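You operate a simulated robot arm through the tools that you are given. There is no shell and no other tool.

The job below is to be done with a simulated two-armed robot. You get a single attempt, and the scene is never put back.

JOB
Pick up the white case from the top of the sorting bench with one hand, pass it to the other hand and put it on the low shelf under the lamp cabinet. Set down upright: white case.

Only the result counts: the job must be done as asked and must still hold three seconds after the hand-in. Knocking over, shifting, dropping, spilling or breaking anything else fails it.

ROBOT AND FRAMES
Two 7-joint arms with two-finger parallel grippers on one trunk, on a base that moves. Base frame: it is fixed to the floor where the robot stands at the start and does not move with it; the origin is under the middle of the robot, x ahead of it, y to its left, z up. Units: m, rad, N and s.
The left shoulder is at the start at [0.06, 0.143, 0.965], the right one opposite. With the tool pointing down near the work surface each hand reaches from about 0.32 to 0.74 m from the robot's upright axis, wherever it stands, measured 20 degrees to its own side. Places, roughly: low shelf under the lamp cabinet [-0.9, 2.1, 0.3]; white case [1.25, 1.5, 0.75]. Payload 1.57 kg a hand.
The TCP of each hand is the grasp point between the finger pads, 0.03 m short of the fingertips. In the tool frame z runs along the fingers and y along their closing line. The gripper opens to 0.11 m. The fingers are 0.024 m wide and 0.012 m thick; the gripper's body (0.048 by 0.112 m) begins 0.078 m behind the TCP.
Orientation is that of the tool frame in the base frame, as a unit quaternion [w, x, y, z]. With the fingers straight down and closing along the base's y, the tool's x points along the base's -x, its y along +y and its z along -z.

CONTROLS
- The arms move only by the tool jog_arm. It takes "left_targets", "right_targets" or both (then of equal length, played together; a hand with none holds still); each is a list of rows, each an object (a shift or turn left out is 0, a gripper value left out holds the last) with "translation": the shift along the base's x, y, z in units of 500 mm (1.0 is 500 mm), a list of three; "delta_rot": the turn, a rotation vector about the base's x, y, z in units of 45 degrees (1.0 is 45 degrees), a list of three. In form: [{"translation": [x, y, z], "delta_rot": [rx, ry, rz]}, ...]. A call has 1 to 20 rows; each row is the pose to reach, as a shift and turn from the pose commanded when the call began. "left_fingers" and "right_fingers" are, for a hand that has rows, the closure in counts, from 0 (fully open) to 255 (shut), set as the call begins (left out, the last holds). A call with a number of a shift or a turn outside -1 to 1 is refused whole. Each row takes 0.2 s and may step no farther than 0.05 m and 0.15 rad from the row before; otherwise, or with a gripper value out of range, the whole call is refused. A pose out of reach is approached as far as the arm can. The call stops where the force on the tool passes 40 N (or 10 N more than at its start, if that is more) or the arm is blocked; 0.2 s more then pass. Each finger travels about 0.045 m/s and halts on what it meets, pressing with about 43 N; the grip force reading is that of the motor and also rises with nothing between the fingers. The clock runs only during rows and for 0.2 s after the last one: add rows that repeat a pose to give the fingers time. It gives the time, the measured TCP pose, the force on the tool (base axes), the opening and the grip force at its end, in the units of the frame above (readings bear some noise), with the torque about the TCP (base axes, N m) and any sound that the robot's microphone picked up.
- Cameras (640 x 400 px; columns grow to the right, rows downward): "scene" is now at [0.0555, -0.0078, 1.5838]; the picture's right is [-0.08, -1.00, 0.00], its down [-0.67, 0.06, -0.74] and it looks along [0.74, -0.06, -0.67] (base axes); focal length 259 px, centre (320, 200). "left" rides on the left gripper at [0.07, -0.016, -0.141] in its tool frame; the picture's right is [0.23, 0.97, 0.00], its down [-0.86, 0.20, -0.48] and it looks along [-0.47, 0.11, 0.88] (tool axes); focal length 222 px, centre (320, 200). "right" rides on the right gripper at [0.07, 0.016, -0.141] in its tool frame; the picture's right is [-0.23, 0.97, 0.00], its down [-0.85, -0.20, -0.48] and it looks along [-0.47, -0.11, 0.88] (tool axes); focal length 222 px, centre (320, 200). There is no depth. A picture from a camera that has moved, and an enlarged one, comes with that camera's place and axes in the base frame and with its lens.
- snapshot(camera): a new picture of that camera. It takes no simulated time.
- slide_trunk(by): slides the trunk up (or, below 0, down) by that many m; the arms and the scene camera ride with it, the base frame stays. It gives what a move gives, with no picture.
- base_move(legs): drives the robot by 1 to 6 legs, each [ahead, left, turn to the left] in m, m and rad, along the robot's own axes; the way and the turn of a leg run together, so that a leg with both is an arc; at most 1.5 m and 3.142 rad a leg. The arms and the cameras ride along, it lands a little off, and it stops where it bumps. It gives what a move gives.
- head_to(pan, tilt): turns the head with the scene camera to pan (to the left, within 1.501 rad either way) and tilt (down, from -0.506 to 1.204), counted from straight ahead of the robot. It gives what a move gives.
- zoom(camera, box): a new picture of the part [left, top, right, bottom] of that camera's present view, enlarged. It takes no simulated time.
- hand_in(): hands the job in; it is judged then, once.

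Nothing tells you exact positions but the pictures and the camera data. Unless the task says otherwise, let go and move clear before handing in.

The tools are called as a command line: name --argument value ..., lists and objects as JSON in quotes. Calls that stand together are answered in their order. jog_arm: Moves the arms, as the interface text tells. Its arguments: {"type":"object","properties":{"left_targets":{"type":"array"},"left_fingers":{"type":"number"},"right_targets":{"type":"array"},"right_fingers":{"type":"number"}},"required":[]} The other tools are called the same way: slide_trunk (by) moves the trunk up or down; base_move (legs) drives the base; head_to (pan, tilt) turns the head that bears the scene camera; snapshot (camera) takes a picture; zoom (camera, box) takes an enlarged picture of a part of a camera's view; hand_in () hands the job in.

At the start:

```text
clock: 0.0
left_ee_pos: [0.4404, 0.1393, 1.0856]
left_ee_rot: [0.001, 0.0, 1.0, 0.0]
left_contact_force: [-0.1, 0.4, 0.2]
left_ft_torque: [-0.02, -0.03, -0.02]
left_finger_gap: 0.1099
left_finger_force: 0.0
right_ee_pos: [0.5441, -0.1904, 1.1175]
right_ee_rot: [0.0, 0.0, 1.0, 0.0]
right_contact_force: [-0.1, 0.0, -0.6]
right_ft_torque: [0.01, 0.0, -0.01]
right_finger_gap: 0.1101
right_finger_force: 0.1
trunk travel left (down, up): [-0.564, 0.026]
robot x, y, heading: [0.001, -0.0042, -0.003]
head pan, tilt (commanded): [-0.082, 0.731]
```

scene: 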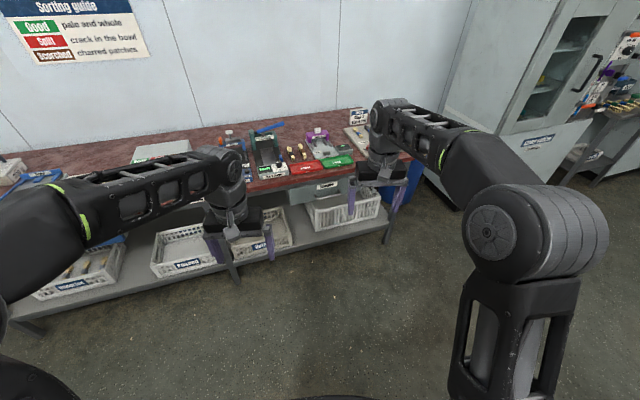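
right: 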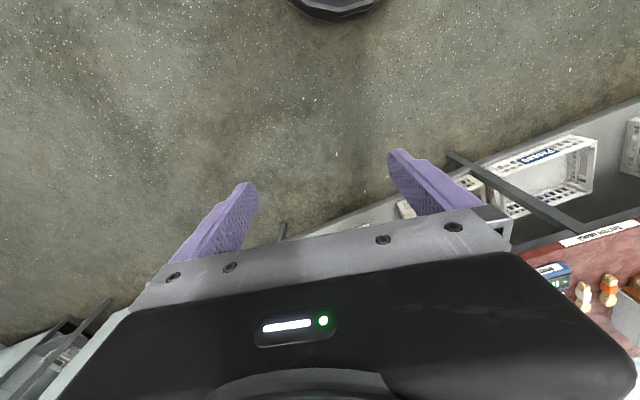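
left: 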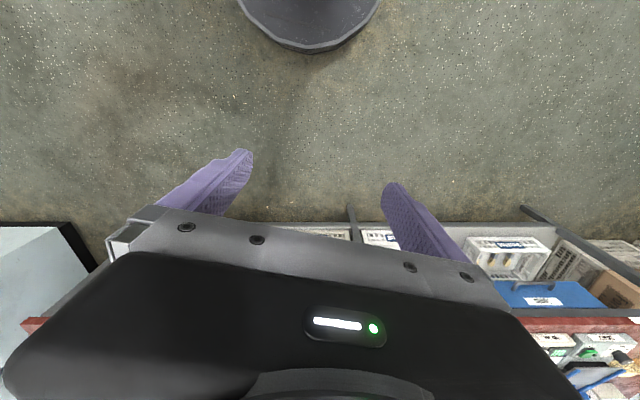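

The sorting bench runs along the wall in front of me, and the white case should be to the left at about (1.25, 1.5, 0.75). I'll turn the head to look for it and for the lamp cabinet.

head_to --pan 0.8 --tilt 0.5

snapshot --camera "scene"

head_to --pan 1.5 --tilt 0.5

snapshot --camera "scene"

```text
clock: 1.2
left_ee_pos: [0.4403, 0.1393, 1.0853]
left_ee_rot: [0.0, 0.0, 1.0, 0.0]
left_contact_force: [-0.7, 0.3, -0.5]
left_ft_torque: [0.03, -0.07, 0.01]
left_finger_gap: 0.1103
left_finger_force: 0.0
right_ee_pos: [0.544, -0.1903, 1.1173]
right_ee_rot: [0.0, 0.0, 1.0, 0.0]
right_contact_force: [-0.1, 0.0, 0.4]
right_ft_torque: [0.02, 0.01, 0.03]
right_finger_gap: 0.11
right_finger_force: 0.0
trunk travel left (down, up): [-0.564, 0.026]
robot x, y, heading: [-0.0024, -0.0028, 0.0]
head pan, tilt (commanded): [0.799, 0.499]
```

```text
taken
camera scene: at [0.0356, 0.0643, 1.6042], right [0.72, -0.7, 0.0], down [-0.33, -0.34, -0.88], along [0.61, 0.63, -0.48], focal length 259 px, centre (320, 200)
```

scene: 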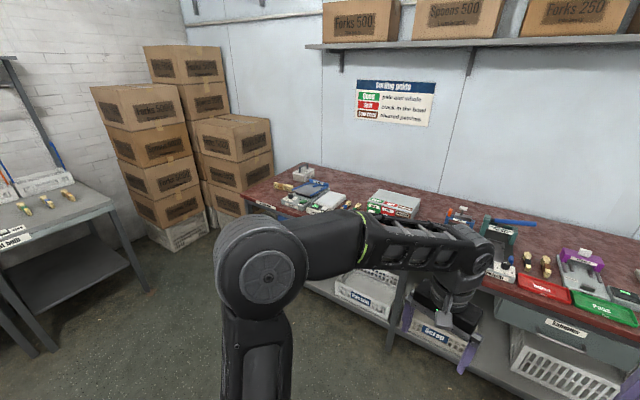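

```text
clock: 2.3
left_ee_pos: [0.4396, 0.1395, 1.0859]
left_ee_rot: [0.0, 0.001, 1.0, 0.0]
left_contact_force: [-0.2, 0.3, -0.1]
left_ft_torque: [0.01, 0.0, 0.0]
left_finger_gap: 0.1099
left_finger_force: 0.0
right_ee_pos: [0.5461, -0.1912, 1.1159]
right_ee_rot: [0.0, 0.0, 1.0, 0.0]
right_contact_force: [0.0, 0.3, -0.7]
right_ft_torque: [0.04, 0.0, 0.01]
right_finger_gap: 0.1101
right_finger_force: 0.0
trunk travel left (down, up): [-0.564, 0.026]
robot x, y, heading: [-0.0002, 0.0006, -0.003]
head pan, tilt (commanded): [1.499, 0.499]
```

```text
taken
camera scene: at [-0.0213, 0.0898, 1.6042], right [1.0, -0.07, 0.0], down [-0.03, -0.48, -0.88], along [0.06, 0.88, -0.48], focal length 259 px, centre (320, 200)
```

scene: 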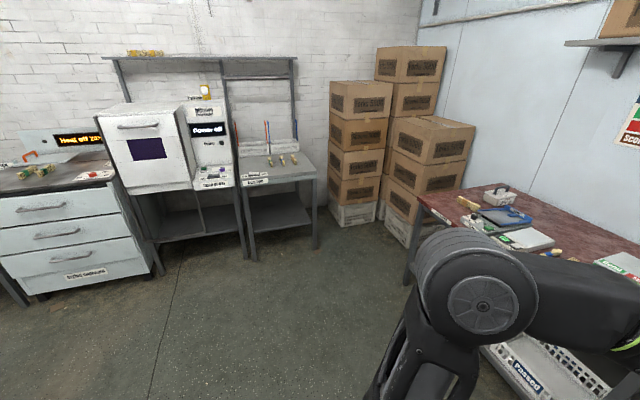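

A small white thing with a handle sits near the far left end of the bench, and the lamp cabinet is probably the unit at the left wall. I'll zoom in on both.

zoom --camera "scene" --box '[430, 160, 590, 260]'

zoom --camera "scene" --box '[90, 70, 330, 270]'

zoom --camera "scene" --box '[0, 100, 160, 300]'

```text
4.00 times, centred on (510, 210) of scene
camera zoom: at [-0.0213, 0.0898, 1.6042], right [1.0, -0.07, 0.0], down [-0.03, -0.48, -0.88], along [0.06, 0.88, -0.48], focal length 1035 px, centre (-440, 160)
```

zoom: 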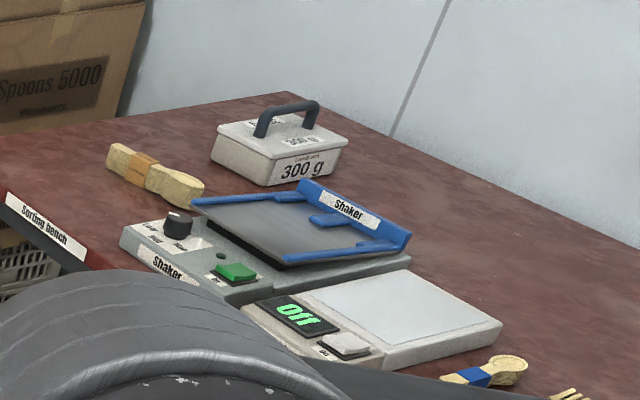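

```text
2.00 times, centred on (210, 170) of scene
camera zoom: at [-0.0213, 0.0898, 1.6042], right [1.0, -0.07, 0.0], down [-0.03, -0.48, -0.88], along [0.06, 0.88, -0.48], focal length 518 px, centre (540, 260)
```

zoom: 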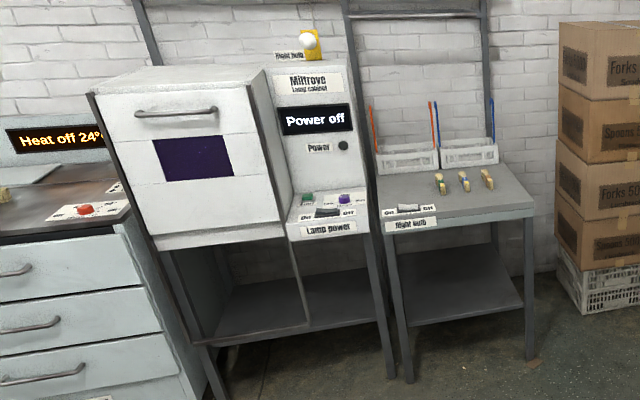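

```text
2.00 times, centred on (80, 200) of scene
camera zoom: at [-0.0213, 0.0898, 1.6042], right [1.0, -0.07, 0.0], down [-0.03, -0.48, -0.88], along [0.06, 0.88, -0.48], focal length 518 px, centre (800, 200)
```

zoom: 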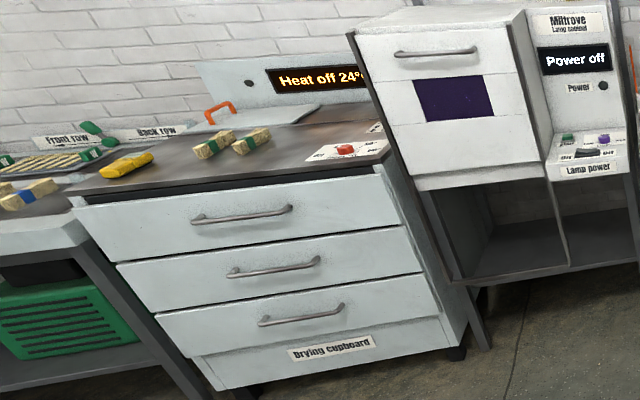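

The white case is the small box with the dark carrying handle ("300 g"), near the back left of the bench. The lamp cabinet with its open low shelf is on the left wall. I'll drive sideways to get in front of the case.

base_move --legs '[[0.0, 1.25, 0.0]]'

head_to --pan 0.2 --tilt 0.6

snapshot --camera "scene"

```text
clock: 8.6
left_ee_pos: [0.4439, 1.3837, 1.0851]
left_ee_rot: [0.0, 0.003, 1.0, 0.0]
left_contact_force: [-0.1, 0.9, 0.1]
left_ft_torque: [0.0, 0.01, -0.01]
left_finger_gap: 0.11
left_finger_force: 0.0
right_ee_pos: [0.5465, 1.052, 1.1156]
right_ee_rot: [0.0, 0.003, 1.0, 0.0]
right_contact_force: [-0.4, -0.1, -0.2]
right_ft_torque: [-0.01, 0.01, 0.0]
right_finger_gap: 0.11
right_finger_force: 0.1
trunk travel left (down, up): [-0.564, 0.026]
robot x, y, heading: [0.0051, 1.2439, -0.006]
head pan, tilt (commanded): [1.499, 0.499]
```

```text
clock: 10.0
left_ee_pos: [0.4443, 1.3822, 1.0851]
left_ee_rot: [0.001, 0.003, 1.0, 0.0]
left_contact_force: [-1.5, 0.0, 0.5]
left_ft_torque: [0.04, 0.01, -0.01]
left_finger_gap: 0.11
left_finger_force: 0.0
right_ee_pos: [0.5474, 1.0517, 1.1171]
right_ee_rot: [0.001, 0.003, 1.0, 0.0]
right_contact_force: [0.1, 0.3, 0.5]
right_ft_torque: [0.02, 0.01, 0.01]
right_finger_gap: 0.11
right_finger_force: 0.1
trunk travel left (down, up): [-0.564, 0.026]
robot x, y, heading: [0.0032, 1.2428, -0.004]
head pan, tilt (commanded): [0.201, 0.6]
```

```text
taken
camera scene: at [0.0614, 1.262, 1.5951], right [0.2, -0.98, 0.0], down [-0.55, -0.11, -0.83], along [0.81, 0.16, -0.56], focal length 259 px, centre (320, 200)
```

scene: 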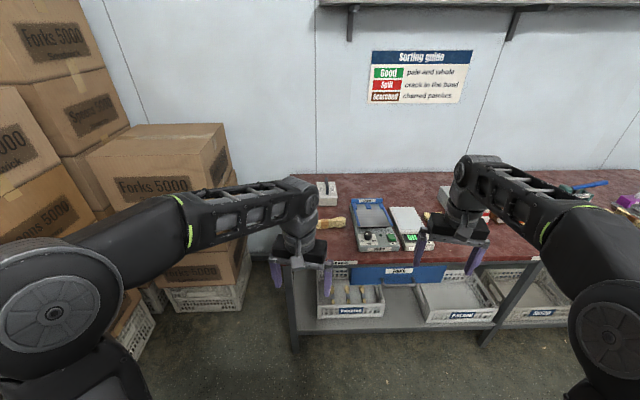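

zoom --camera "scene" --box '[260, 160, 420, 260]'

zoom --camera "scene" --box '[300, 170, 360, 210]'

```text
4.00 times, centred on (340, 210) of scene
camera zoom: at [0.0614, 1.262, 1.5951], right [0.2, -0.98, 0.0], down [-0.55, -0.11, -0.83], along [0.81, 0.16, -0.56], focal length 1035 px, centre (240, 160)
```

zoom: 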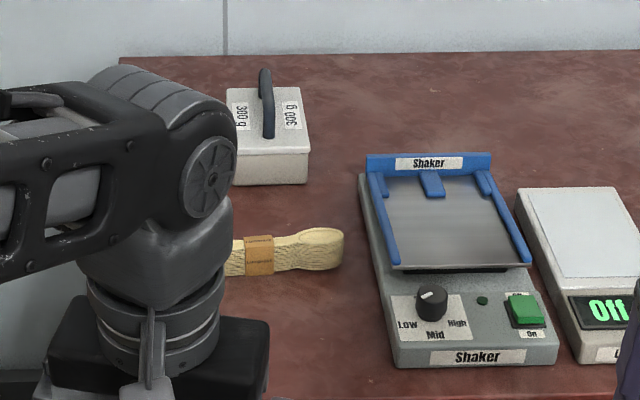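

```text
10.00 times, centred on (330, 190) of scene
camera zoom: at [0.0614, 1.262, 1.5951], right [0.2, -0.98, 0.0], down [-0.55, -0.11, -0.83], along [0.81, 0.16, -0.56], focal length 2587 px, centre (220, 300)
```

zoom: 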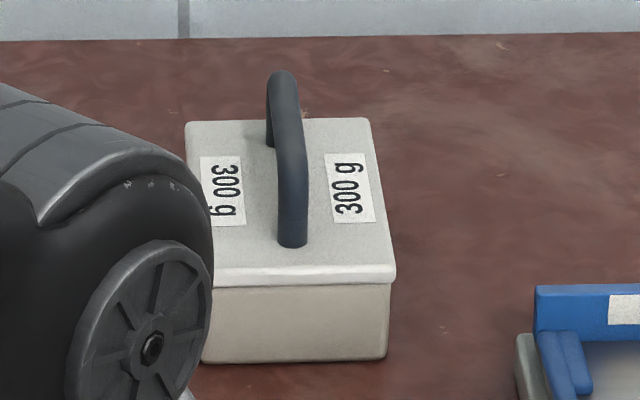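

The case's long axis and handle run roughly along x, turned about 13° left. It's about 0.15 × 0.095 m and centred near (1.23, 1.46), with the bench top somewhere around 0.75–0.8. I plan to take the handle with the left hand and pass it to the right, so I'll move closer in a small step and look again.

base_move --legs '[[0.3, -0.08, 0.0]]'

head_to --pan 0.1 --tilt 0.9

snapshot --camera "scene"

snapshot --camera "left"

```text
clock: 12.1
left_ee_pos: [0.7471, 1.3011, 1.0852]
left_ee_rot: [0.0, 0.003, 1.0, 0.0]
left_contact_force: [0.0, 0.0, 0.5]
left_ft_torque: [0.01, 0.04, -0.02]
left_finger_gap: 0.11
left_finger_force: 0.1
right_ee_pos: [0.8507, 0.9714, 1.1161]
right_ee_rot: [0.0, 0.003, 1.0, 0.0]
right_contact_force: [-0.1, 0.0, -0.6]
right_ft_torque: [0.02, 0.01, 0.04]
right_finger_gap: 0.1097
right_finger_force: 0.1
trunk travel left (down, up): [-0.564, 0.026]
robot x, y, heading: [0.3043, 1.1656, 0.0]
head pan, tilt (commanded): [0.201, 0.6]
```

```text
clock: 12.9
left_ee_pos: [0.7467, 1.3003, 1.085]
left_ee_rot: [0.001, 0.002, 1.0, 0.0]
left_contact_force: [0.8, -0.2, 0.2]
left_ft_torque: [-0.01, -0.02, 0.01]
left_finger_gap: 0.11
left_finger_force: 0.0
right_ee_pos: [0.8492, 0.9704, 1.1169]
right_ee_rot: [0.0, 0.003, 1.0, 0.0]
right_contact_force: [0.9, 0.5, 0.1]
right_ft_torque: [0.0, -0.02, -0.03]
right_finger_gap: 0.11
right_finger_force: 0.0
trunk travel left (down, up): [-0.564, 0.026]
robot x, y, heading: [0.3058, 1.1679, -0.01]
head pan, tilt (commanded): [0.099, 0.901]
```

```text
taken
camera scene: at [0.3534, 1.1711, 1.5704], right [0.09, -1.0, 0.0], down [-0.78, -0.07, -0.62], along [0.62, 0.06, -0.78], focal length 259 px, centre (320, 200)
```

scene: 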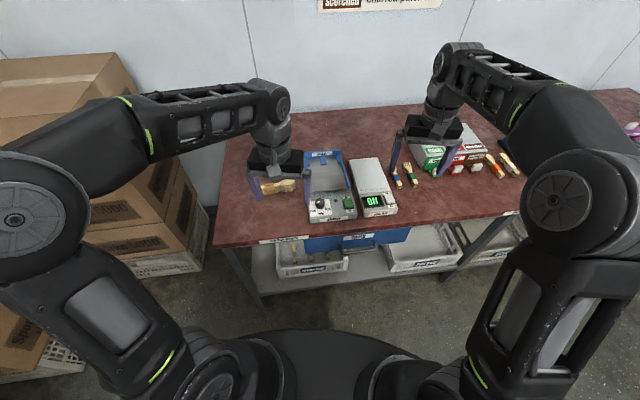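

```text
taken
camera left: at [0.6772, 1.2844, 1.2253], right [-0.22, 0.98, 0.0], down [0.86, 0.19, 0.48], along [0.47, 0.11, -0.88], focal length 222 px, centre (320, 200)
```

left: 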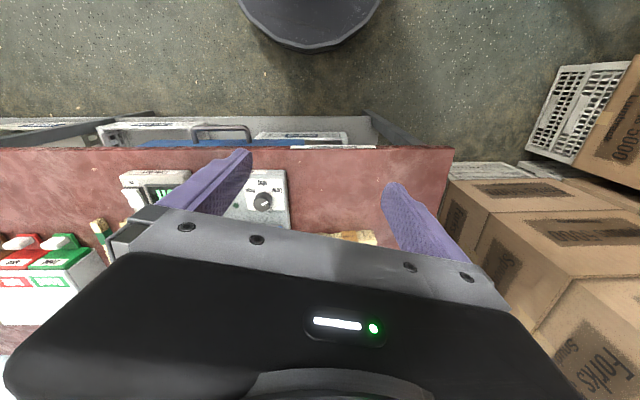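

The bench top is at about z≈0.79 with its front edge at x≈0.80, and my base reaches about 0.27 m ahead of its axis. I'll drive up to x≈0.47, which leaves a few centimetres of clearance, and look at the case from there.

base_move --legs '[[0.165, 0.0, 0.01]]'

head_to --pan 0.3 --tilt 0.65

snapshot --camera "scene"

snapshot --camera "left"

```text
clock: 14.4
left_ee_pos: [0.911, 1.3058, 1.0845]
left_ee_rot: [0.0, -0.003, 1.0, 0.0]
left_contact_force: [0.7, -0.1, -0.3]
left_ft_torque: [-0.03, 0.05, 0.0]
left_finger_gap: 0.1101
left_finger_force: 0.0
right_ee_pos: [1.0197, 0.9767, 1.1161]
right_ee_rot: [-0.001, -0.003, 1.0, 0.0]
right_contact_force: [-0.1, 0.1, -0.1]
right_ft_torque: [0.0, 0.02, 0.02]
right_finger_gap: 0.11
right_finger_force: 0.1
trunk travel left (down, up): [-0.564, 0.026]
robot x, y, heading: [0.4743, 1.1663, 0.007]
head pan, tilt (commanded): [0.099, 0.901]
```

```text
clock: 15.1
left_ee_pos: [0.9109, 1.3069, 1.0856]
left_ee_rot: [0.0, -0.003, 1.0, -0.001]
left_contact_force: [-0.2, -0.2, -0.1]
left_ft_torque: [-0.04, 0.02, -0.01]
left_finger_gap: 0.1099
left_finger_force: 0.1
right_ee_pos: [1.0174, 0.9783, 1.1172]
right_ee_rot: [0.0, -0.003, 1.0, 0.001]
right_contact_force: [0.2, 0.2, 0.0]
right_ft_torque: [-0.01, 0.02, 0.01]
right_finger_gap: 0.1099
right_finger_force: 0.0
trunk travel left (down, up): [-0.564, 0.026]
robot x, y, heading: [0.4685, 1.162, 0.006]
head pan, tilt (commanded): [0.3, 0.649]
```

```text
taken
camera scene: at [0.5269, 1.1898, 1.5907], right [0.3, -0.95, 0.0], down [-0.58, -0.18, -0.8], along [0.76, 0.24, -0.61], focal length 259 px, centre (320, 200)
```

scene: 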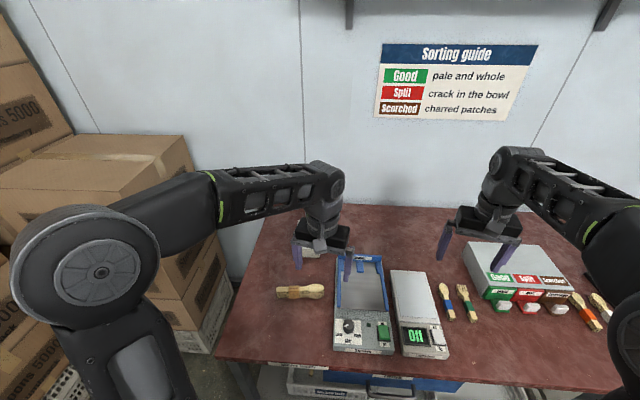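

```text
taken
camera left: at [0.8417, 1.2887, 1.2253], right [-0.23, 0.97, 0.0], down [0.85, 0.2, 0.48], along [0.47, 0.11, -0.88], focal length 222 px, centre (320, 200)
```

left: 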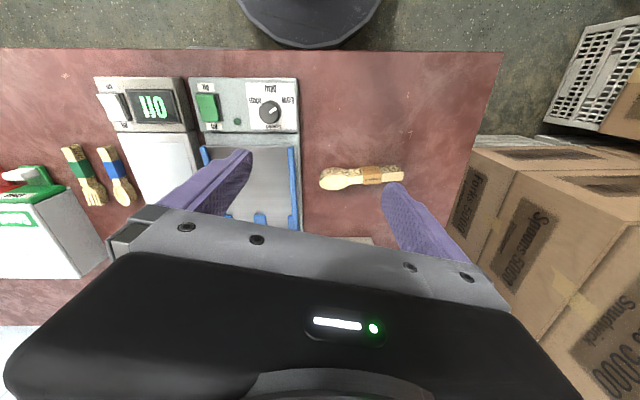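

The left hand is hiding the case from the head camera. I'll raise it a little and pitch it forward by 40°, which also gives me the reach I need for the handle.

jog_arm --left_targets '[{"translation": [-0.03, 0, 0.04], "delta_rot": [0, -0.178, 0]}, {"translation": [-0.06, 0, 0.08], "delta_rot": [0, -0.356, 0]}, {"translation": [-0.09, 0, 0.12], "delta_rot": [0, -0.533, 0]}, {"translation": [-0.12, 0, 0.16], "delta_rot": [0, -0.711, 0]}, {"translation": [-0.15, 0, 0.2], "delta_rot": [0, -0.889, 0]}, {"translation": [-0.15, 0, 0.2], "delta_rot": [0, -0.889, 0]}]'

snapshot --camera "scene"

snapshot --camera "left"

```text
clock: 16.5
left_ee_pos: [0.8362, 1.3066, 1.1846]
left_ee_rot: [0.342, -0.002, 0.94, -0.001]
left_contact_force: [0.0, 0.3, -0.2]
left_ft_torque: [0.01, 0.01, -0.03]
left_finger_gap: 0.1101
left_finger_force: 0.0
right_ee_pos: [1.019, 0.977, 1.1173]
right_ee_rot: [0.0, -0.004, 1.0, 0.0]
right_contact_force: [0.6, -0.2, -0.4]
right_ft_torque: [-0.02, -0.02, 0.0]
right_finger_gap: 0.11
right_finger_force: 0.0
trunk travel left (down, up): [-0.564, 0.026]
robot x, y, heading: [0.4715, 1.1637, 0.008]
head pan, tilt (commanded): [0.3, 0.649]
```

```text
taken
camera scene: at [0.5279, 1.1898, 1.5907], right [0.3, -0.95, 0.0], down [-0.58, -0.18, -0.8], along [0.76, 0.24, -0.61], focal length 259 px, centre (320, 200)
```

scene: 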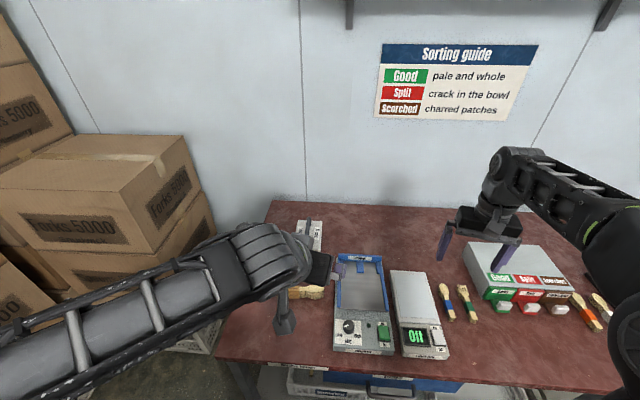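

```text
taken
camera left: at [0.6924, 1.289, 1.2473], right [-0.18, 0.97, -0.15], down [0.35, 0.2, 0.92], along [0.92, 0.11, -0.37], focal length 222 px, centre (320, 200)
```

left: 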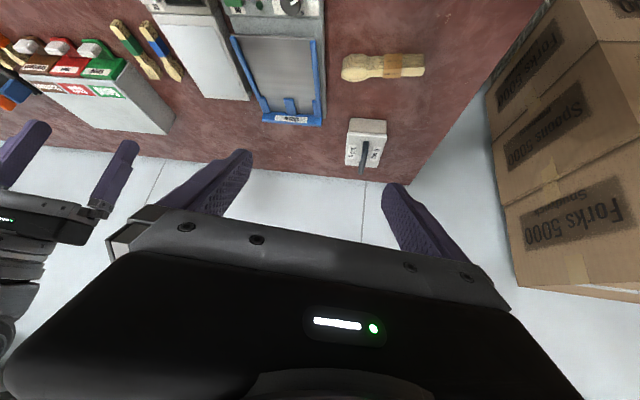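

Both cameras now see the case. I'll zoom in on each view to triangulate the handle.

zoom --camera "left" --box '[326, 105, 406, 185]'

zoom --camera "scene" --box '[280, 205, 344, 265]'

```text
5.00 times, centred on (366, 145) of left
camera zoom: at [0.6924, 1.289, 1.2473], right [-0.18, 0.97, -0.15], down [0.35, 0.2, 0.92], along [0.92, 0.11, -0.37], focal length 1111 px, centre (90, 475)
```

zoom: 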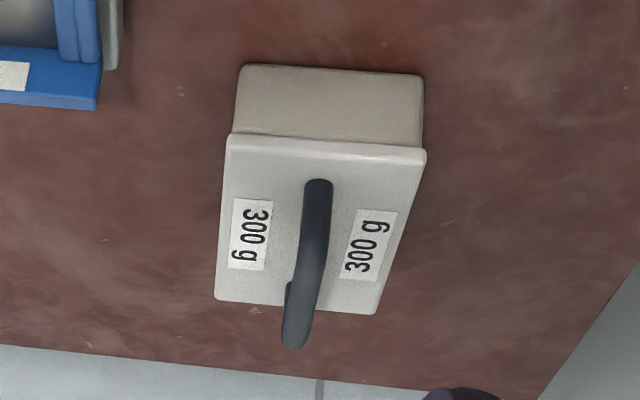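

```text
6.67 times, centred on (312, 235) of scene
camera zoom: at [0.5279, 1.1898, 1.5907], right [0.3, -0.95, 0.0], down [-0.58, -0.18, -0.8], along [0.76, 0.24, -0.61], focal length 1725 px, centre (373, -33)
```

zoom: 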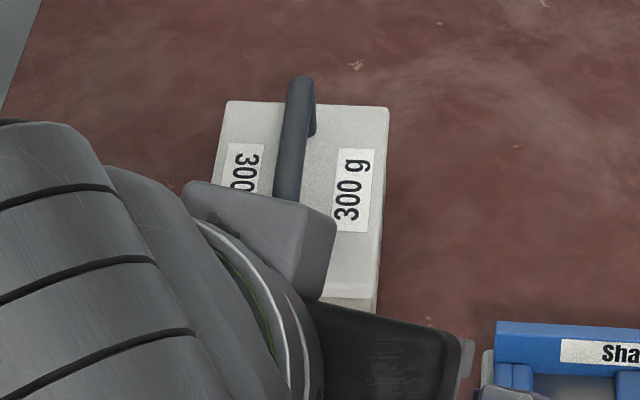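

Triangulating gives a lid of 0.155 × 0.10 m at z≈0.861, centred on (1.218, 1.457) and yawed about 13.9°. The handle bar is about 0.096 m long and 0.017 m thick, with its centre at z≈0.90. I'll move the left hand to a pre-grasp 10 cm short of the near half of the bar, lined up with it.

jog_arm --left_targets '[{"translation": [0.0667, 0.0289, -0.0456], "delta_rot": [0, 0, 0.033]}, {"translation": [0.1333, 0.0578, -0.0911], "delta_rot": [0, 0, 0.067]}, {"translation": [0.2, 0.0867, -0.1367], "delta_rot": [0, 0, 0.1]}, {"translation": [0.2667, 0.1156, -0.1822], "delta_rot": [0, 0, 0.133]}, {"translation": [0.3333, 0.1444, -0.2278], "delta_rot": [0, 0, 0.167]}, {"translation": [0.4, 0.1733, -0.2733], "delta_rot": [0, 0, 0.2]}, {"translation": [0.4667, 0.2022, -0.3189], "delta_rot": [0, 0, 0.233]}, {"translation": [0.5333, 0.2311, -0.3644], "delta_rot": [0, 0, 0.267]}, {"translation": [0.6, 0.26, -0.41], "delta_rot": [0, 0, 0.303]}, {"translation": [0.6, 0.26, -0.41], "delta_rot": [0, 0, 0.303]}]' --left_fingers 0

snapshot --camera "left"

snapshot --camera "scene"

```text
clock: 18.7
left_ee_pos: [1.1357, 1.4365, 0.9813]
left_ee_rot: [0.341, -0.115, 0.932, 0.04]
left_contact_force: [-0.1, -0.5, -0.2]
left_ft_torque: [0.01, -0.01, -0.02]
left_finger_gap: 0.1101
left_finger_force: 0.3
right_ee_pos: [1.0164, 0.9769, 1.1177]
right_ee_rot: [0.0, -0.002, 1.0, -0.001]
right_contact_force: [0.3, -1.0, 0.0]
right_ft_torque: [0.01, 0.02, 0.0]
right_finger_gap: 0.1099
right_finger_force: 0.1
trunk travel left (down, up): [-0.564, 0.026]
robot x, y, heading: [0.4696, 1.1653, 0.004]
head pan, tilt (commanded): [0.3, 0.649]
```

```text
taken
camera left: at [1.0, 1.385, 1.043], right [-0.4, 0.9, -0.15], down [0.29, 0.28, 0.92], along [0.87, 0.33, -0.37], focal length 222 px, centre (320, 200)
```

left: 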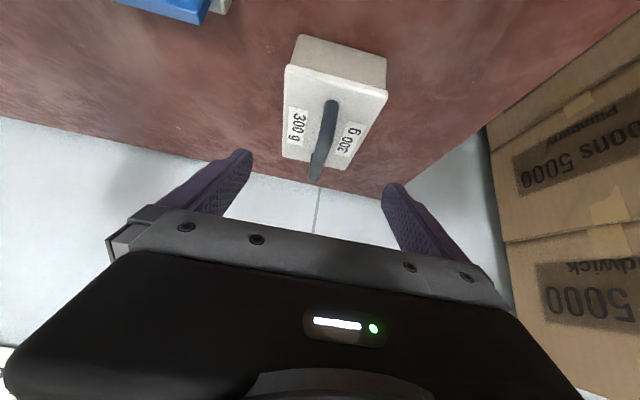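

```text
taken
camera scene: at [0.5262, 1.1898, 1.5909], right [0.3, -0.95, 0.0], down [-0.58, -0.18, -0.8], along [0.76, 0.24, -0.6], focal length 259 px, centre (320, 200)
```

scene: 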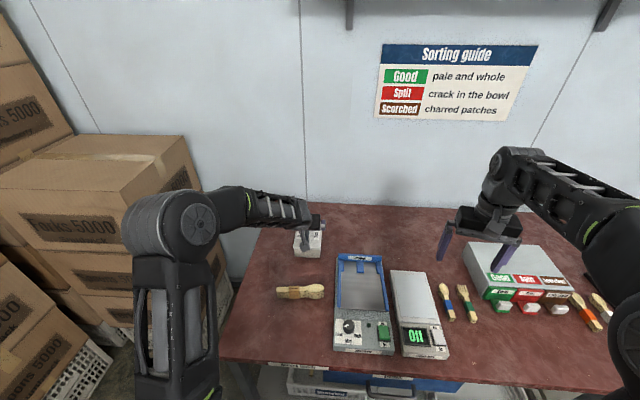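

The hand is at the pre-grasp and the handle sits between the fingers. I'll zoom in to check the alignment before moving in.

zoom --camera "left" --box '[256, 20, 416, 190]'

zoom --camera "scene" --box '[280, 200, 350, 260]'

```text
2.35 times, centred on (336, 105) of left
camera zoom: at [1.0, 1.385, 1.043], right [-0.4, 0.9, -0.15], down [0.29, 0.28, 0.92], along [0.87, 0.33, -0.37], focal length 523 px, centre (282, 424)
```

zoom: 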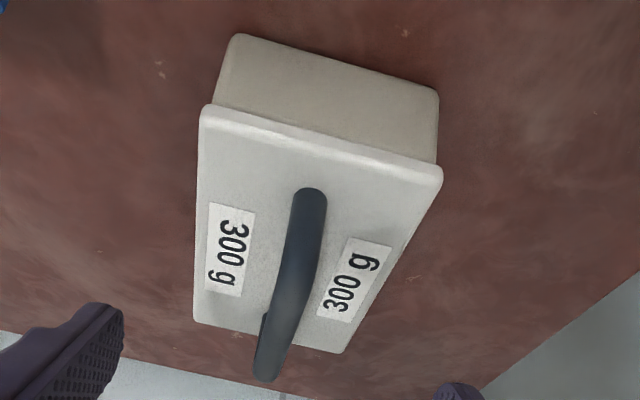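

```text
6.67 times, centred on (315, 230) of scene
camera zoom: at [0.5262, 1.1898, 1.5909], right [0.3, -0.95, 0.0], down [-0.58, -0.18, -0.8], along [0.76, 0.24, -0.6], focal length 1725 px, centre (353, 0)
```

zoom: 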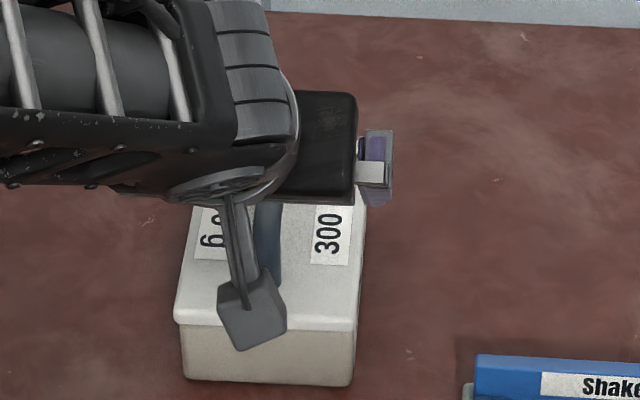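

The handle's far end matches my estimate to within about 2 mm. I'll move along the tool axis to the grasp point.

jog_arm --left_targets '[{"translation": [0.0315, 0.0078, -0.0382]}, {"translation": [0.063, 0.0155, -0.0763]}, {"translation": [0.0944, 0.0233, -0.1145]}, {"translation": [0.1258, 0.031, -0.1526]}, {"translation": [0.1258, 0.031, -0.1526]}]' --left_fingers 0

snapshot --camera "left"

zoom --camera "scene" --box '[280, 200, 350, 260]'

```text
clock: 19.9
left_ee_pos: [1.1991, 1.4527, 0.9049]
left_ee_rot: [0.339, -0.113, 0.933, 0.039]
left_contact_force: [0.0, -0.2, 0.0]
left_ft_torque: [0.0, -0.03, 0.0]
left_finger_gap: 0.1101
left_finger_force: 0.1
right_ee_pos: [1.016, 0.9769, 1.1178]
right_ee_rot: [0.0, -0.003, 1.0, 0.0]
right_contact_force: [0.2, 0.2, 0.7]
right_ft_torque: [-0.01, 0.0, 0.0]
right_finger_gap: 0.1099
right_finger_force: 0.0
trunk travel left (down, up): [-0.564, 0.026]
robot x, y, heading: [0.4705, 1.167, 0.006]
head pan, tilt (commanded): [0.3, 0.649]
```

```text
taken
camera left: at [1.0629, 1.4007, 0.9662], right [-0.4, 0.9, -0.15], down [0.29, 0.28, 0.92], along [0.87, 0.33, -0.37], focal length 222 px, centre (320, 200)
```

left: 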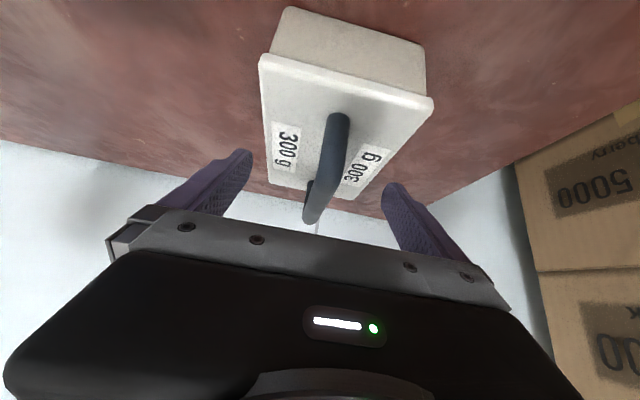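

```text
6.67 times, centred on (315, 230) of scene
camera zoom: at [0.5266, 1.1898, 1.5908], right [0.3, -0.95, 0.0], down [-0.58, -0.18, -0.8], along [0.76, 0.24, -0.6], focal length 1725 px, centre (353, 0)
```

zoom: 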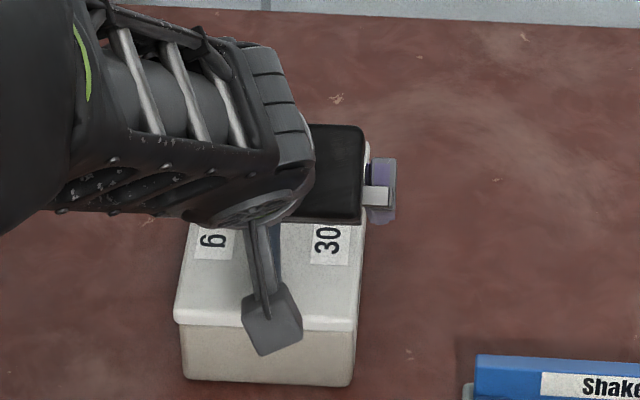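

The TCP lies on the bar line, so I'll close the left fingers.

jog_arm --left_targets '[{"translation": [0, 0, 0]}, {"translation": [0, 0, 0]}, {"translation": [0, 0, 0]}, {"translation": [0, 0, 0]}, {"translation": [0, 0, 0]}, {"translation": [0, 0, 0]}, {"translation": [0, 0, 0]}, {"translation": [0, 0, 0]}]' --left_fingers 255

snapshot --camera "left"

```text
clock: 21.7
left_ee_pos: [1.1991, 1.4533, 0.9039]
left_ee_rot: [0.34, -0.115, 0.933, 0.041]
left_contact_force: [-0.6, 1.6, 1.5]
left_ft_torque: [0.0, 0.01, 0.02]
left_finger_gap: 0.0156
left_finger_force: 30.8
right_ee_pos: [1.0179, 0.9772, 1.1173]
right_ee_rot: [0.0, -0.003, 1.0, 0.0]
right_contact_force: [-0.1, -0.6, -1.0]
right_ft_torque: [0.01, -0.02, 0.03]
right_finger_gap: 0.1103
right_finger_force: 0.0
trunk travel left (down, up): [-0.564, 0.026]
robot x, y, heading: [0.4699, 1.165, 0.005]
head pan, tilt (commanded): [0.3, 0.649]
```

```text
taken
camera left: at [1.063, 1.401, 0.9662], right [-0.4, 0.9, -0.15], down [0.29, 0.28, 0.92], along [0.87, 0.33, -0.37], focal length 222 px, centre (320, 200)
```

left: 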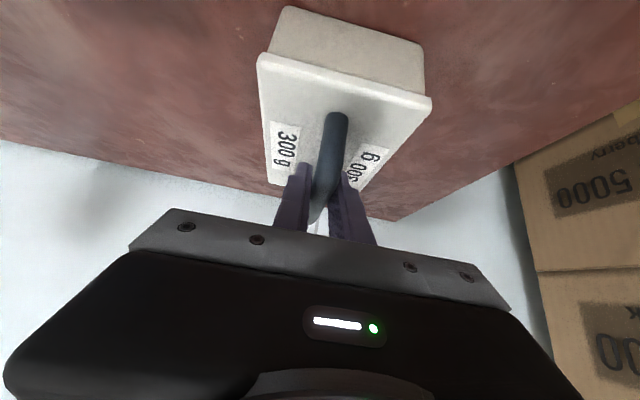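

The grip is firm on the bar, with a 15.6 mm gap. I'll lift straight up by 12 cm.

jog_arm --left_targets '[{"translation": [0, 0, 0.02]}, {"translation": [0, 0, 0.06]}, {"translation": [0, 0, 0.12]}, {"translation": [0, 0, 0.18]}, {"translation": [0, 0, 0.24]}, {"translation": [0, 0, 0.24]}]'

snapshot --camera "left"

snapshot --camera "scene"

```text
clock: 23.1
left_ee_pos: [1.2007, 1.4518, 1.0247]
left_ee_rot: [0.338, -0.114, 0.933, 0.04]
left_contact_force: [0.3, -0.2, -3.3]
left_ft_torque: [-0.02, 0.04, 0.0]
left_finger_gap: 0.0157
left_finger_force: 31.0
right_ee_pos: [1.0179, 0.9782, 1.1167]
right_ee_rot: [0.001, -0.002, 1.0, 0.0]
right_contact_force: [-1.4, -0.7, -0.5]
right_ft_torque: [0.01, 0.0, 0.01]
right_finger_gap: 0.1099
right_finger_force: 0.1
trunk travel left (down, up): [-0.564, 0.026]
robot x, y, heading: [0.4707, 1.1635, 0.006]
head pan, tilt (commanded): [0.3, 0.649]
```

```text
taken
camera left: at [1.0631, 1.4009, 1.0862], right [-0.4, 0.9, -0.15], down [0.29, 0.28, 0.92], along [0.87, 0.33, -0.37], focal length 222 px, centre (320, 200)
```

left: 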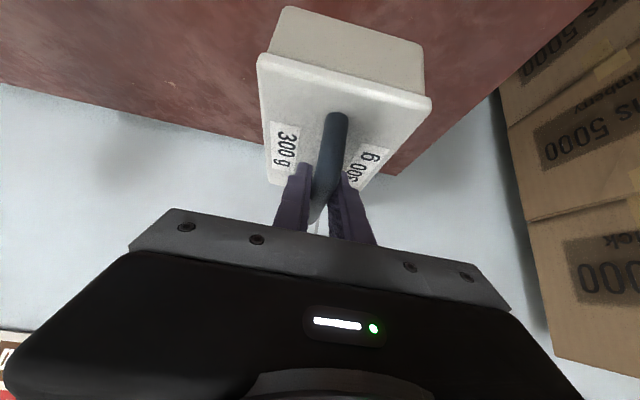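

```text
taken
camera scene: at [0.5278, 1.1902, 1.5907], right [0.3, -0.95, 0.0], down [-0.58, -0.18, -0.8], along [0.76, 0.24, -0.61], focal length 259 px, centre (320, 200)
```

scene: 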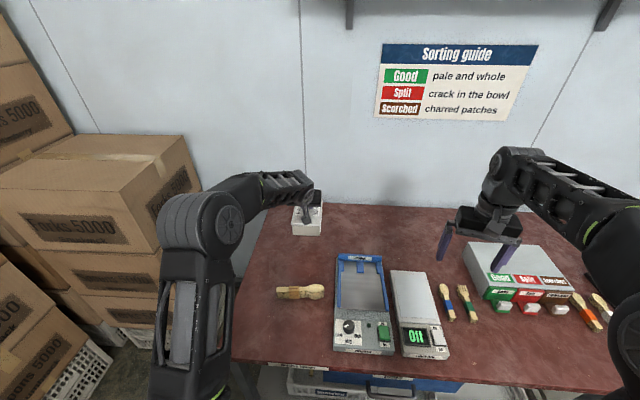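

The case is held rigidly with no slip, and it weighs about 3 N. I'll back away from the bench to make room for the hand-over.

base_move --legs '[[-0.42, 0.0, 0.0]]'

snapshot --camera "scene"

```text
clock: 25.7
left_ee_pos: [0.7787, 1.4517, 1.0246]
left_ee_rot: [0.339, -0.115, 0.933, 0.04]
left_contact_force: [-0.6, -0.1, -2.4]
left_ft_torque: [-0.01, 0.08, 0.01]
left_finger_gap: 0.0156
left_finger_force: 31.8
right_ee_pos: [0.5975, 0.9756, 1.1162]
right_ee_rot: [0.001, -0.004, 1.0, 0.0]
right_contact_force: [0.4, -0.8, -0.6]
right_ft_torque: [0.01, -0.02, 0.0]
right_finger_gap: 0.1101
right_finger_force: 0.0
trunk travel left (down, up): [-0.564, 0.026]
robot x, y, heading: [0.0544, 1.1621, 0.01]
head pan, tilt (commanded): [0.3, 0.649]
```

```text
taken
camera scene: at [0.1063, 1.1871, 1.5908], right [0.3, -0.95, 0.0], down [-0.58, -0.18, -0.8], along [0.76, 0.24, -0.6], focal length 259 px, centre (320, 200)
```

scene: 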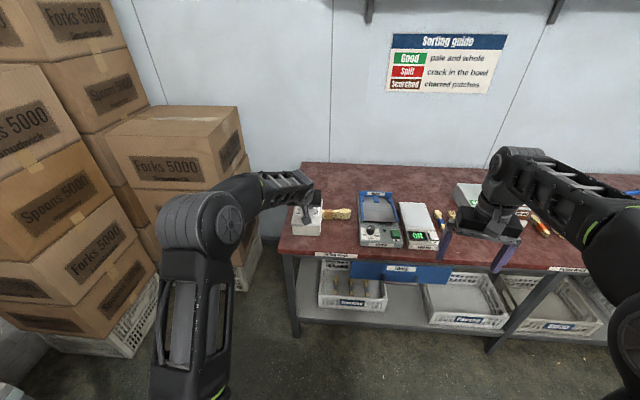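

I'm clear of the bench. Next I'll bring the left hand with the case in front of my chest, turning so the case points right. The right hand swings out and pitches toward its receiving pose.

jog_arm --left_targets '[{"translation": [-0.027, -0.03, -0.002], "delta_rot": [0, 0, -0.128]}, {"translation": [-0.054, -0.06, -0.004], "delta_rot": [0, 0, -0.256]}, {"translation": [-0.082, -0.09, -0.006], "delta_rot": [0, 0, -0.383]}, {"translation": [-0.109, -0.12, -0.008], "delta_rot": [0, 0, -0.511]}, {"translation": [-0.136, -0.15, -0.01], "delta_rot": [0, 0, -0.639]}, {"translation": [-0.163, -0.18, -0.013], "delta_rot": [0, 0, -0.767]}]' --right_targets '[{"translation": [-0.01, -0.033, -0.007], "delta_rot": [0, -0.167, 0]}, {"translation": [-0.02, -0.067, -0.013], "delta_rot": [0, -0.333, 0]}, {"translation": [-0.03, -0.1, -0.02], "delta_rot": [0, -0.5, 0]}, {"translation": [-0.04, -0.133, -0.027], "delta_rot": [0, -0.667, 0]}, {"translation": [-0.05, -0.167, -0.033], "delta_rot": [0, -0.833, 0]}, {"translation": [-0.06, -0.2, -0.04], "delta_rot": [0, -1.0, 0]}]' --right_fingers 0

snapshot --camera "scene"

```text
clock: 27.1
left_ee_pos: [0.696, 1.3607, 1.0168]
left_ee_rot: [0.337, 0.168, 0.924, -0.062]
left_contact_force: [-0.4, -0.5, -2.6]
left_ft_torque: [-0.02, 0.05, 0.02]
left_finger_gap: 0.0159
left_finger_force: 31.5
right_ee_pos: [0.5675, 0.877, 1.0969]
right_ee_rot: [0.384, -0.004, 0.923, -0.002]
right_contact_force: [-0.1, 0.2, 0.8]
right_ft_torque: [-0.03, -0.02, 0.02]
right_finger_gap: 0.1102
right_finger_force: 0.0
trunk travel left (down, up): [-0.564, 0.026]
robot x, y, heading: [0.0525, 1.1628, 0.007]
head pan, tilt (commanded): [0.3, 0.649]
```

```text
taken
camera scene: at [0.1065, 1.187, 1.5909], right [0.3, -0.95, 0.0], down [-0.58, -0.18, -0.8], along [0.76, 0.24, -0.6], focal length 259 px, centre (320, 200)
```

scene: 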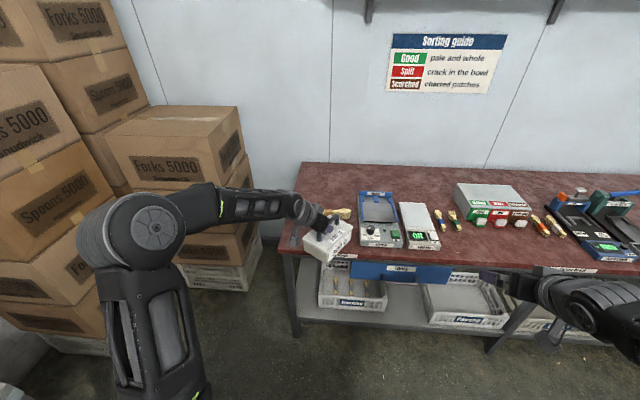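

Both arms are moving freely and the case is staying level. I'll continue the turn.

jog_arm --left_targets '[{"translation": [-0.027, -0.03, -0.002], "delta_rot": [0, 0, -0.128]}, {"translation": [-0.054, -0.06, -0.004], "delta_rot": [0, 0, -0.256]}, {"translation": [-0.082, -0.09, -0.006], "delta_rot": [0, 0, -0.383]}, {"translation": [-0.109, -0.12, -0.008], "delta_rot": [0, 0, -0.511]}, {"translation": [-0.136, -0.15, -0.01], "delta_rot": [0, 0, -0.639]}, {"translation": [-0.163, -0.18, -0.013], "delta_rot": [0, 0, -0.767]}]' --right_targets '[{"translation": [-0.01, -0.02, -0.01], "delta_rot": [0, -0.074, 0]}, {"translation": [-0.02, -0.04, -0.02], "delta_rot": [0, -0.148, 0]}, {"translation": [-0.03, -0.06, -0.03], "delta_rot": [0, -0.222, 0]}, {"translation": [-0.04, -0.08, -0.04], "delta_rot": [0, -0.296, 0]}, {"translation": [-0.05, -0.1, -0.05], "delta_rot": [0, -0.37, 0]}, {"translation": [-0.06, -0.12, -0.06], "delta_rot": [0, -0.444, 0]}]'

jog_arm --left_targets '[{"translation": [-0.027, -0.03, -0.002], "delta_rot": [0, 0, -0.128]}, {"translation": [-0.054, -0.06, -0.004], "delta_rot": [0, 0, -0.256]}, {"translation": [-0.082, -0.09, -0.006], "delta_rot": [0, 0, -0.383]}, {"translation": [-0.109, -0.12, -0.008], "delta_rot": [0, 0, -0.511]}, {"translation": [-0.136, -0.15, -0.01], "delta_rot": [0, 0, -0.639]}, {"translation": [-0.163, -0.18, -0.013], "delta_rot": [0, 0, -0.767]}]' --right_targets '[{"translation": [0, -0.01, 0], "delta_rot": [0, 0, 0.167]}, {"translation": [0, -0.02, 0], "delta_rot": [0, 0, 0.333]}, {"translation": [0, -0.03, 0], "delta_rot": [0, 0, 0.5]}, {"translation": [0, -0.04, 0], "delta_rot": [0, 0, 0.667]}, {"translation": [0, -0.05, 0], "delta_rot": [0, 0, 0.833]}, {"translation": [0, -0.06, 0], "delta_rot": [0, 0, 1.0]}]'

head_to --pan 0.0 --tilt 0.8

snapshot --camera "scene"

```text
clock: 28.5
left_ee_pos: [0.6161, 1.27, 1.011]
left_ee_rot: [0.302, 0.435, 0.833, -0.16]
left_contact_force: [0.6, 0.3, -2.9]
left_ft_torque: [0.07, 0.03, -0.02]
left_finger_gap: 0.0159
left_finger_force: 31.1
right_ee_pos: [0.5372, 0.8161, 1.066]
right_ee_rot: [0.538, -0.003, 0.843, -0.003]
right_contact_force: [-0.4, -0.2, 0.1]
right_ft_torque: [-0.02, -0.01, 0.0]
right_finger_gap: 0.1099
right_finger_force: 0.1
right hand out of reach, approached as far as the arm can: row 3
trunk travel left (down, up): [-0.564, 0.026]
robot x, y, heading: [0.0501, 1.1613, 0.004]
head pan, tilt (commanded): [0.3, 0.649]
```

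```text
clock: 29.9
left_ee_pos: [0.5331, 1.182, 1.0042]
left_ee_rot: [0.241, 0.662, 0.667, -0.243]
left_contact_force: [-0.1, 1.1, -3.4]
left_ft_torque: [0.08, -0.01, 0.0]
left_finger_gap: 0.0159
left_finger_force: 31.4
right_ee_pos: [0.539, 0.7862, 1.066]
right_ee_rot: [0.496, -0.327, 0.778, 0.205]
right_contact_force: [0.7, -0.2, 0.6]
right_ft_torque: [0.01, -0.02, 0.0]
right_finger_gap: 0.1098
right_finger_force: 0.0
trunk travel left (down, up): [-0.564, 0.026]
robot x, y, heading: [0.0532, 1.1631, 0.003]
head pan, tilt (commanded): [0.3, 0.649]
```

```text
clock: 30.7
left_ee_pos: [0.5325, 1.1813, 1.0062]
left_ee_rot: [0.241, 0.661, 0.668, -0.242]
left_contact_force: [-0.2, -0.2, -3.9]
left_ft_torque: [0.07, 0.04, -0.02]
left_finger_gap: 0.0155
left_finger_force: 31.6
right_ee_pos: [0.5388, 0.7857, 1.0658]
right_ee_rot: [0.497, -0.326, 0.778, 0.204]
right_contact_force: [0.6, 0.2, 0.1]
right_ft_torque: [0.01, -0.01, 0.02]
right_finger_gap: 0.1102
right_finger_force: 0.1
trunk travel left (down, up): [-0.564, 0.026]
robot x, y, heading: [0.0527, 1.165, 0.01]
head pan, tilt (commanded): [0.0, 0.799]
```

```text
taken
camera scene: at [0.1052, 1.1611, 1.5782], right [0.01, -1.0, 0.0], down [-0.72, -0.01, -0.7], along [0.7, 0.01, -0.72], focal length 259 px, centre (320, 200)
```

scene: 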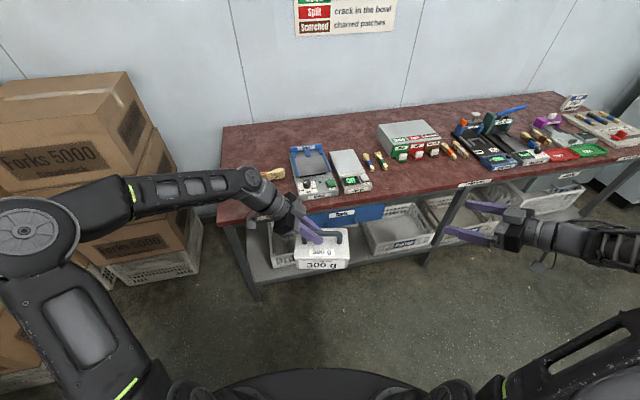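

The case is now across my chest, pointing right. I'll turn the right hand the last 45° so it faces the free end of the handle.

jog_arm --right_targets '[{"translation": [-0.003, 0, 0], "delta_rot": [0, 0, 0.167]}, {"translation": [-0.006, 0, 0], "delta_rot": [0, 0, 0.333]}, {"translation": [-0.009, 0, 0], "delta_rot": [0, 0, 0.5]}, {"translation": [-0.012, 0, 0], "delta_rot": [0, 0, 0.667]}, {"translation": [-0.012, 0, 0], "delta_rot": [0, 0, 0.833]}, {"translation": [-0.012, 0, 0], "delta_rot": [0, 0, 1.0]}, {"translation": [-0.012, 0, 0], "delta_rot": [0, 0, 1.0]}]'

snapshot --camera "scene"

snapshot --camera "right"

zoom --camera "scene" --box '[260, 180, 400, 280]'

```text
clock: 32.3
left_ee_pos: [0.5328, 1.1824, 1.0055]
left_ee_rot: [0.242, 0.661, 0.668, -0.241]
left_contact_force: [-0.1, -0.2, -2.9]
left_ft_torque: [0.11, -0.03, 0.02]
left_finger_gap: 0.0153
left_finger_force: 31.6
right_ee_pos: [0.513, 0.8879, 1.0249]
right_ee_rot: [-0.383, 0.598, -0.595, -0.376]
right_contact_force: [-1.1, 0.0, 0.7]
right_ft_torque: [0.0, -0.02, 0.01]
right_finger_gap: 0.1101
right_finger_force: 0.1
right hand out of reach, approached as far as the arm can: row 4, 5, 6, 7
trunk travel left (down, up): [-0.564, 0.026]
robot x, y, heading: [0.053, 1.1612, 0.014]
head pan, tilt (commanded): [0.0, 0.799]
```

```text
taken
camera scene: at [0.1045, 1.1602, 1.5782], right [0.01, -1.0, 0.0], down [-0.72, -0.01, -0.7], along [0.7, 0.01, -0.72], focal length 259 px, centre (320, 200)
```

scene: 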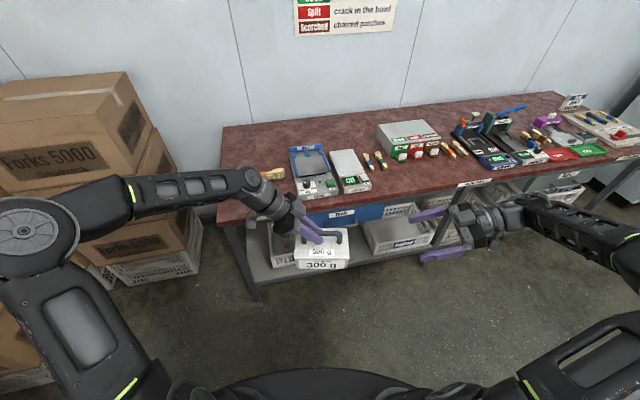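

```text
taken
camera right: at [0.4965, 0.7297, 1.0211], right [-0.98, 0.1, 0.2], down [0.19, -0.07, 0.98], along [0.11, 0.99, 0.05], focal length 222 px, centre (320, 200)
```

right: 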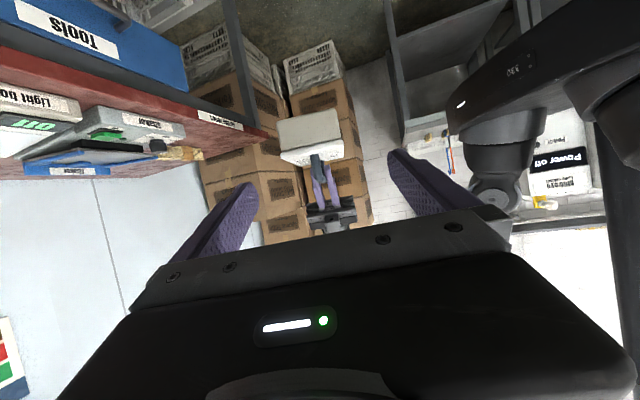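

```text
4.00 times, centred on (330, 230) of scene
camera zoom: at [0.1045, 1.1602, 1.5782], right [0.01, -1.0, 0.0], down [-0.72, -0.01, -0.7], along [0.7, 0.01, -0.72], focal length 1035 px, centre (280, 80)
```

zoom: 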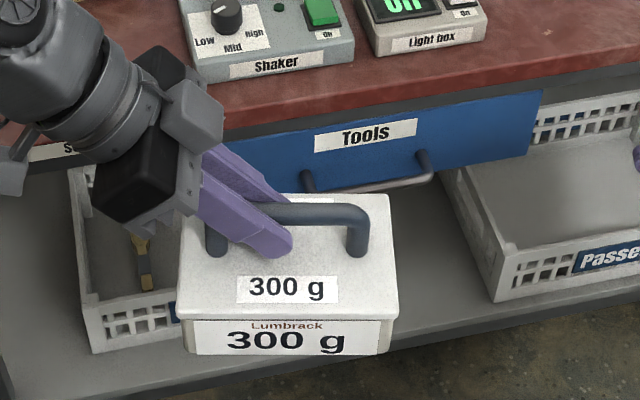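

The right hand has the right orientation, but it can't quite reach out that far to the side, so it sits nearer the case. I'll zoom in further on the handle to measure the free part of the bar.

zoom --camera "scene" --box '[296, 220, 360, 260]'

zoom --camera "right" --box '[260, 100, 380, 240]'

```text
10.00 times, centred on (328, 240) of scene
camera zoom: at [0.1045, 1.1602, 1.5782], right [0.01, -1.0, 0.0], down [-0.72, -0.01, -0.7], along [0.7, 0.01, -0.72], focal length 2587 px, centre (240, -200)
```

zoom: 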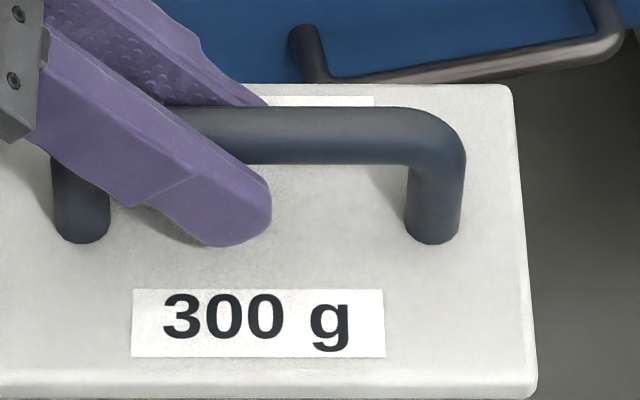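

```text
2.86 times, centred on (320, 170) of right
camera zoom: at [0.4965, 0.7297, 1.0211], right [-0.98, 0.1, 0.2], down [0.19, -0.07, 0.98], along [0.11, 0.99, 0.05], focal length 635 px, centre (320, 286)
```

zoom: 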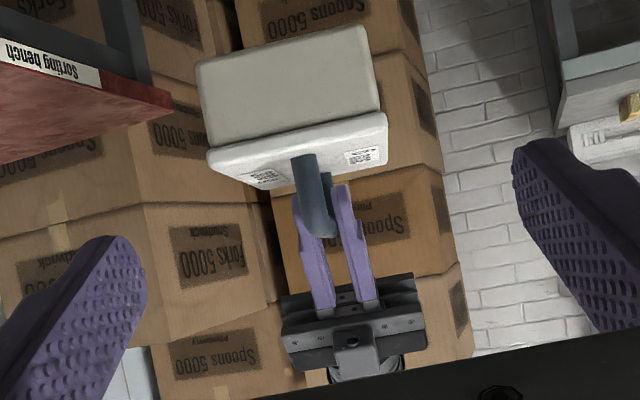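

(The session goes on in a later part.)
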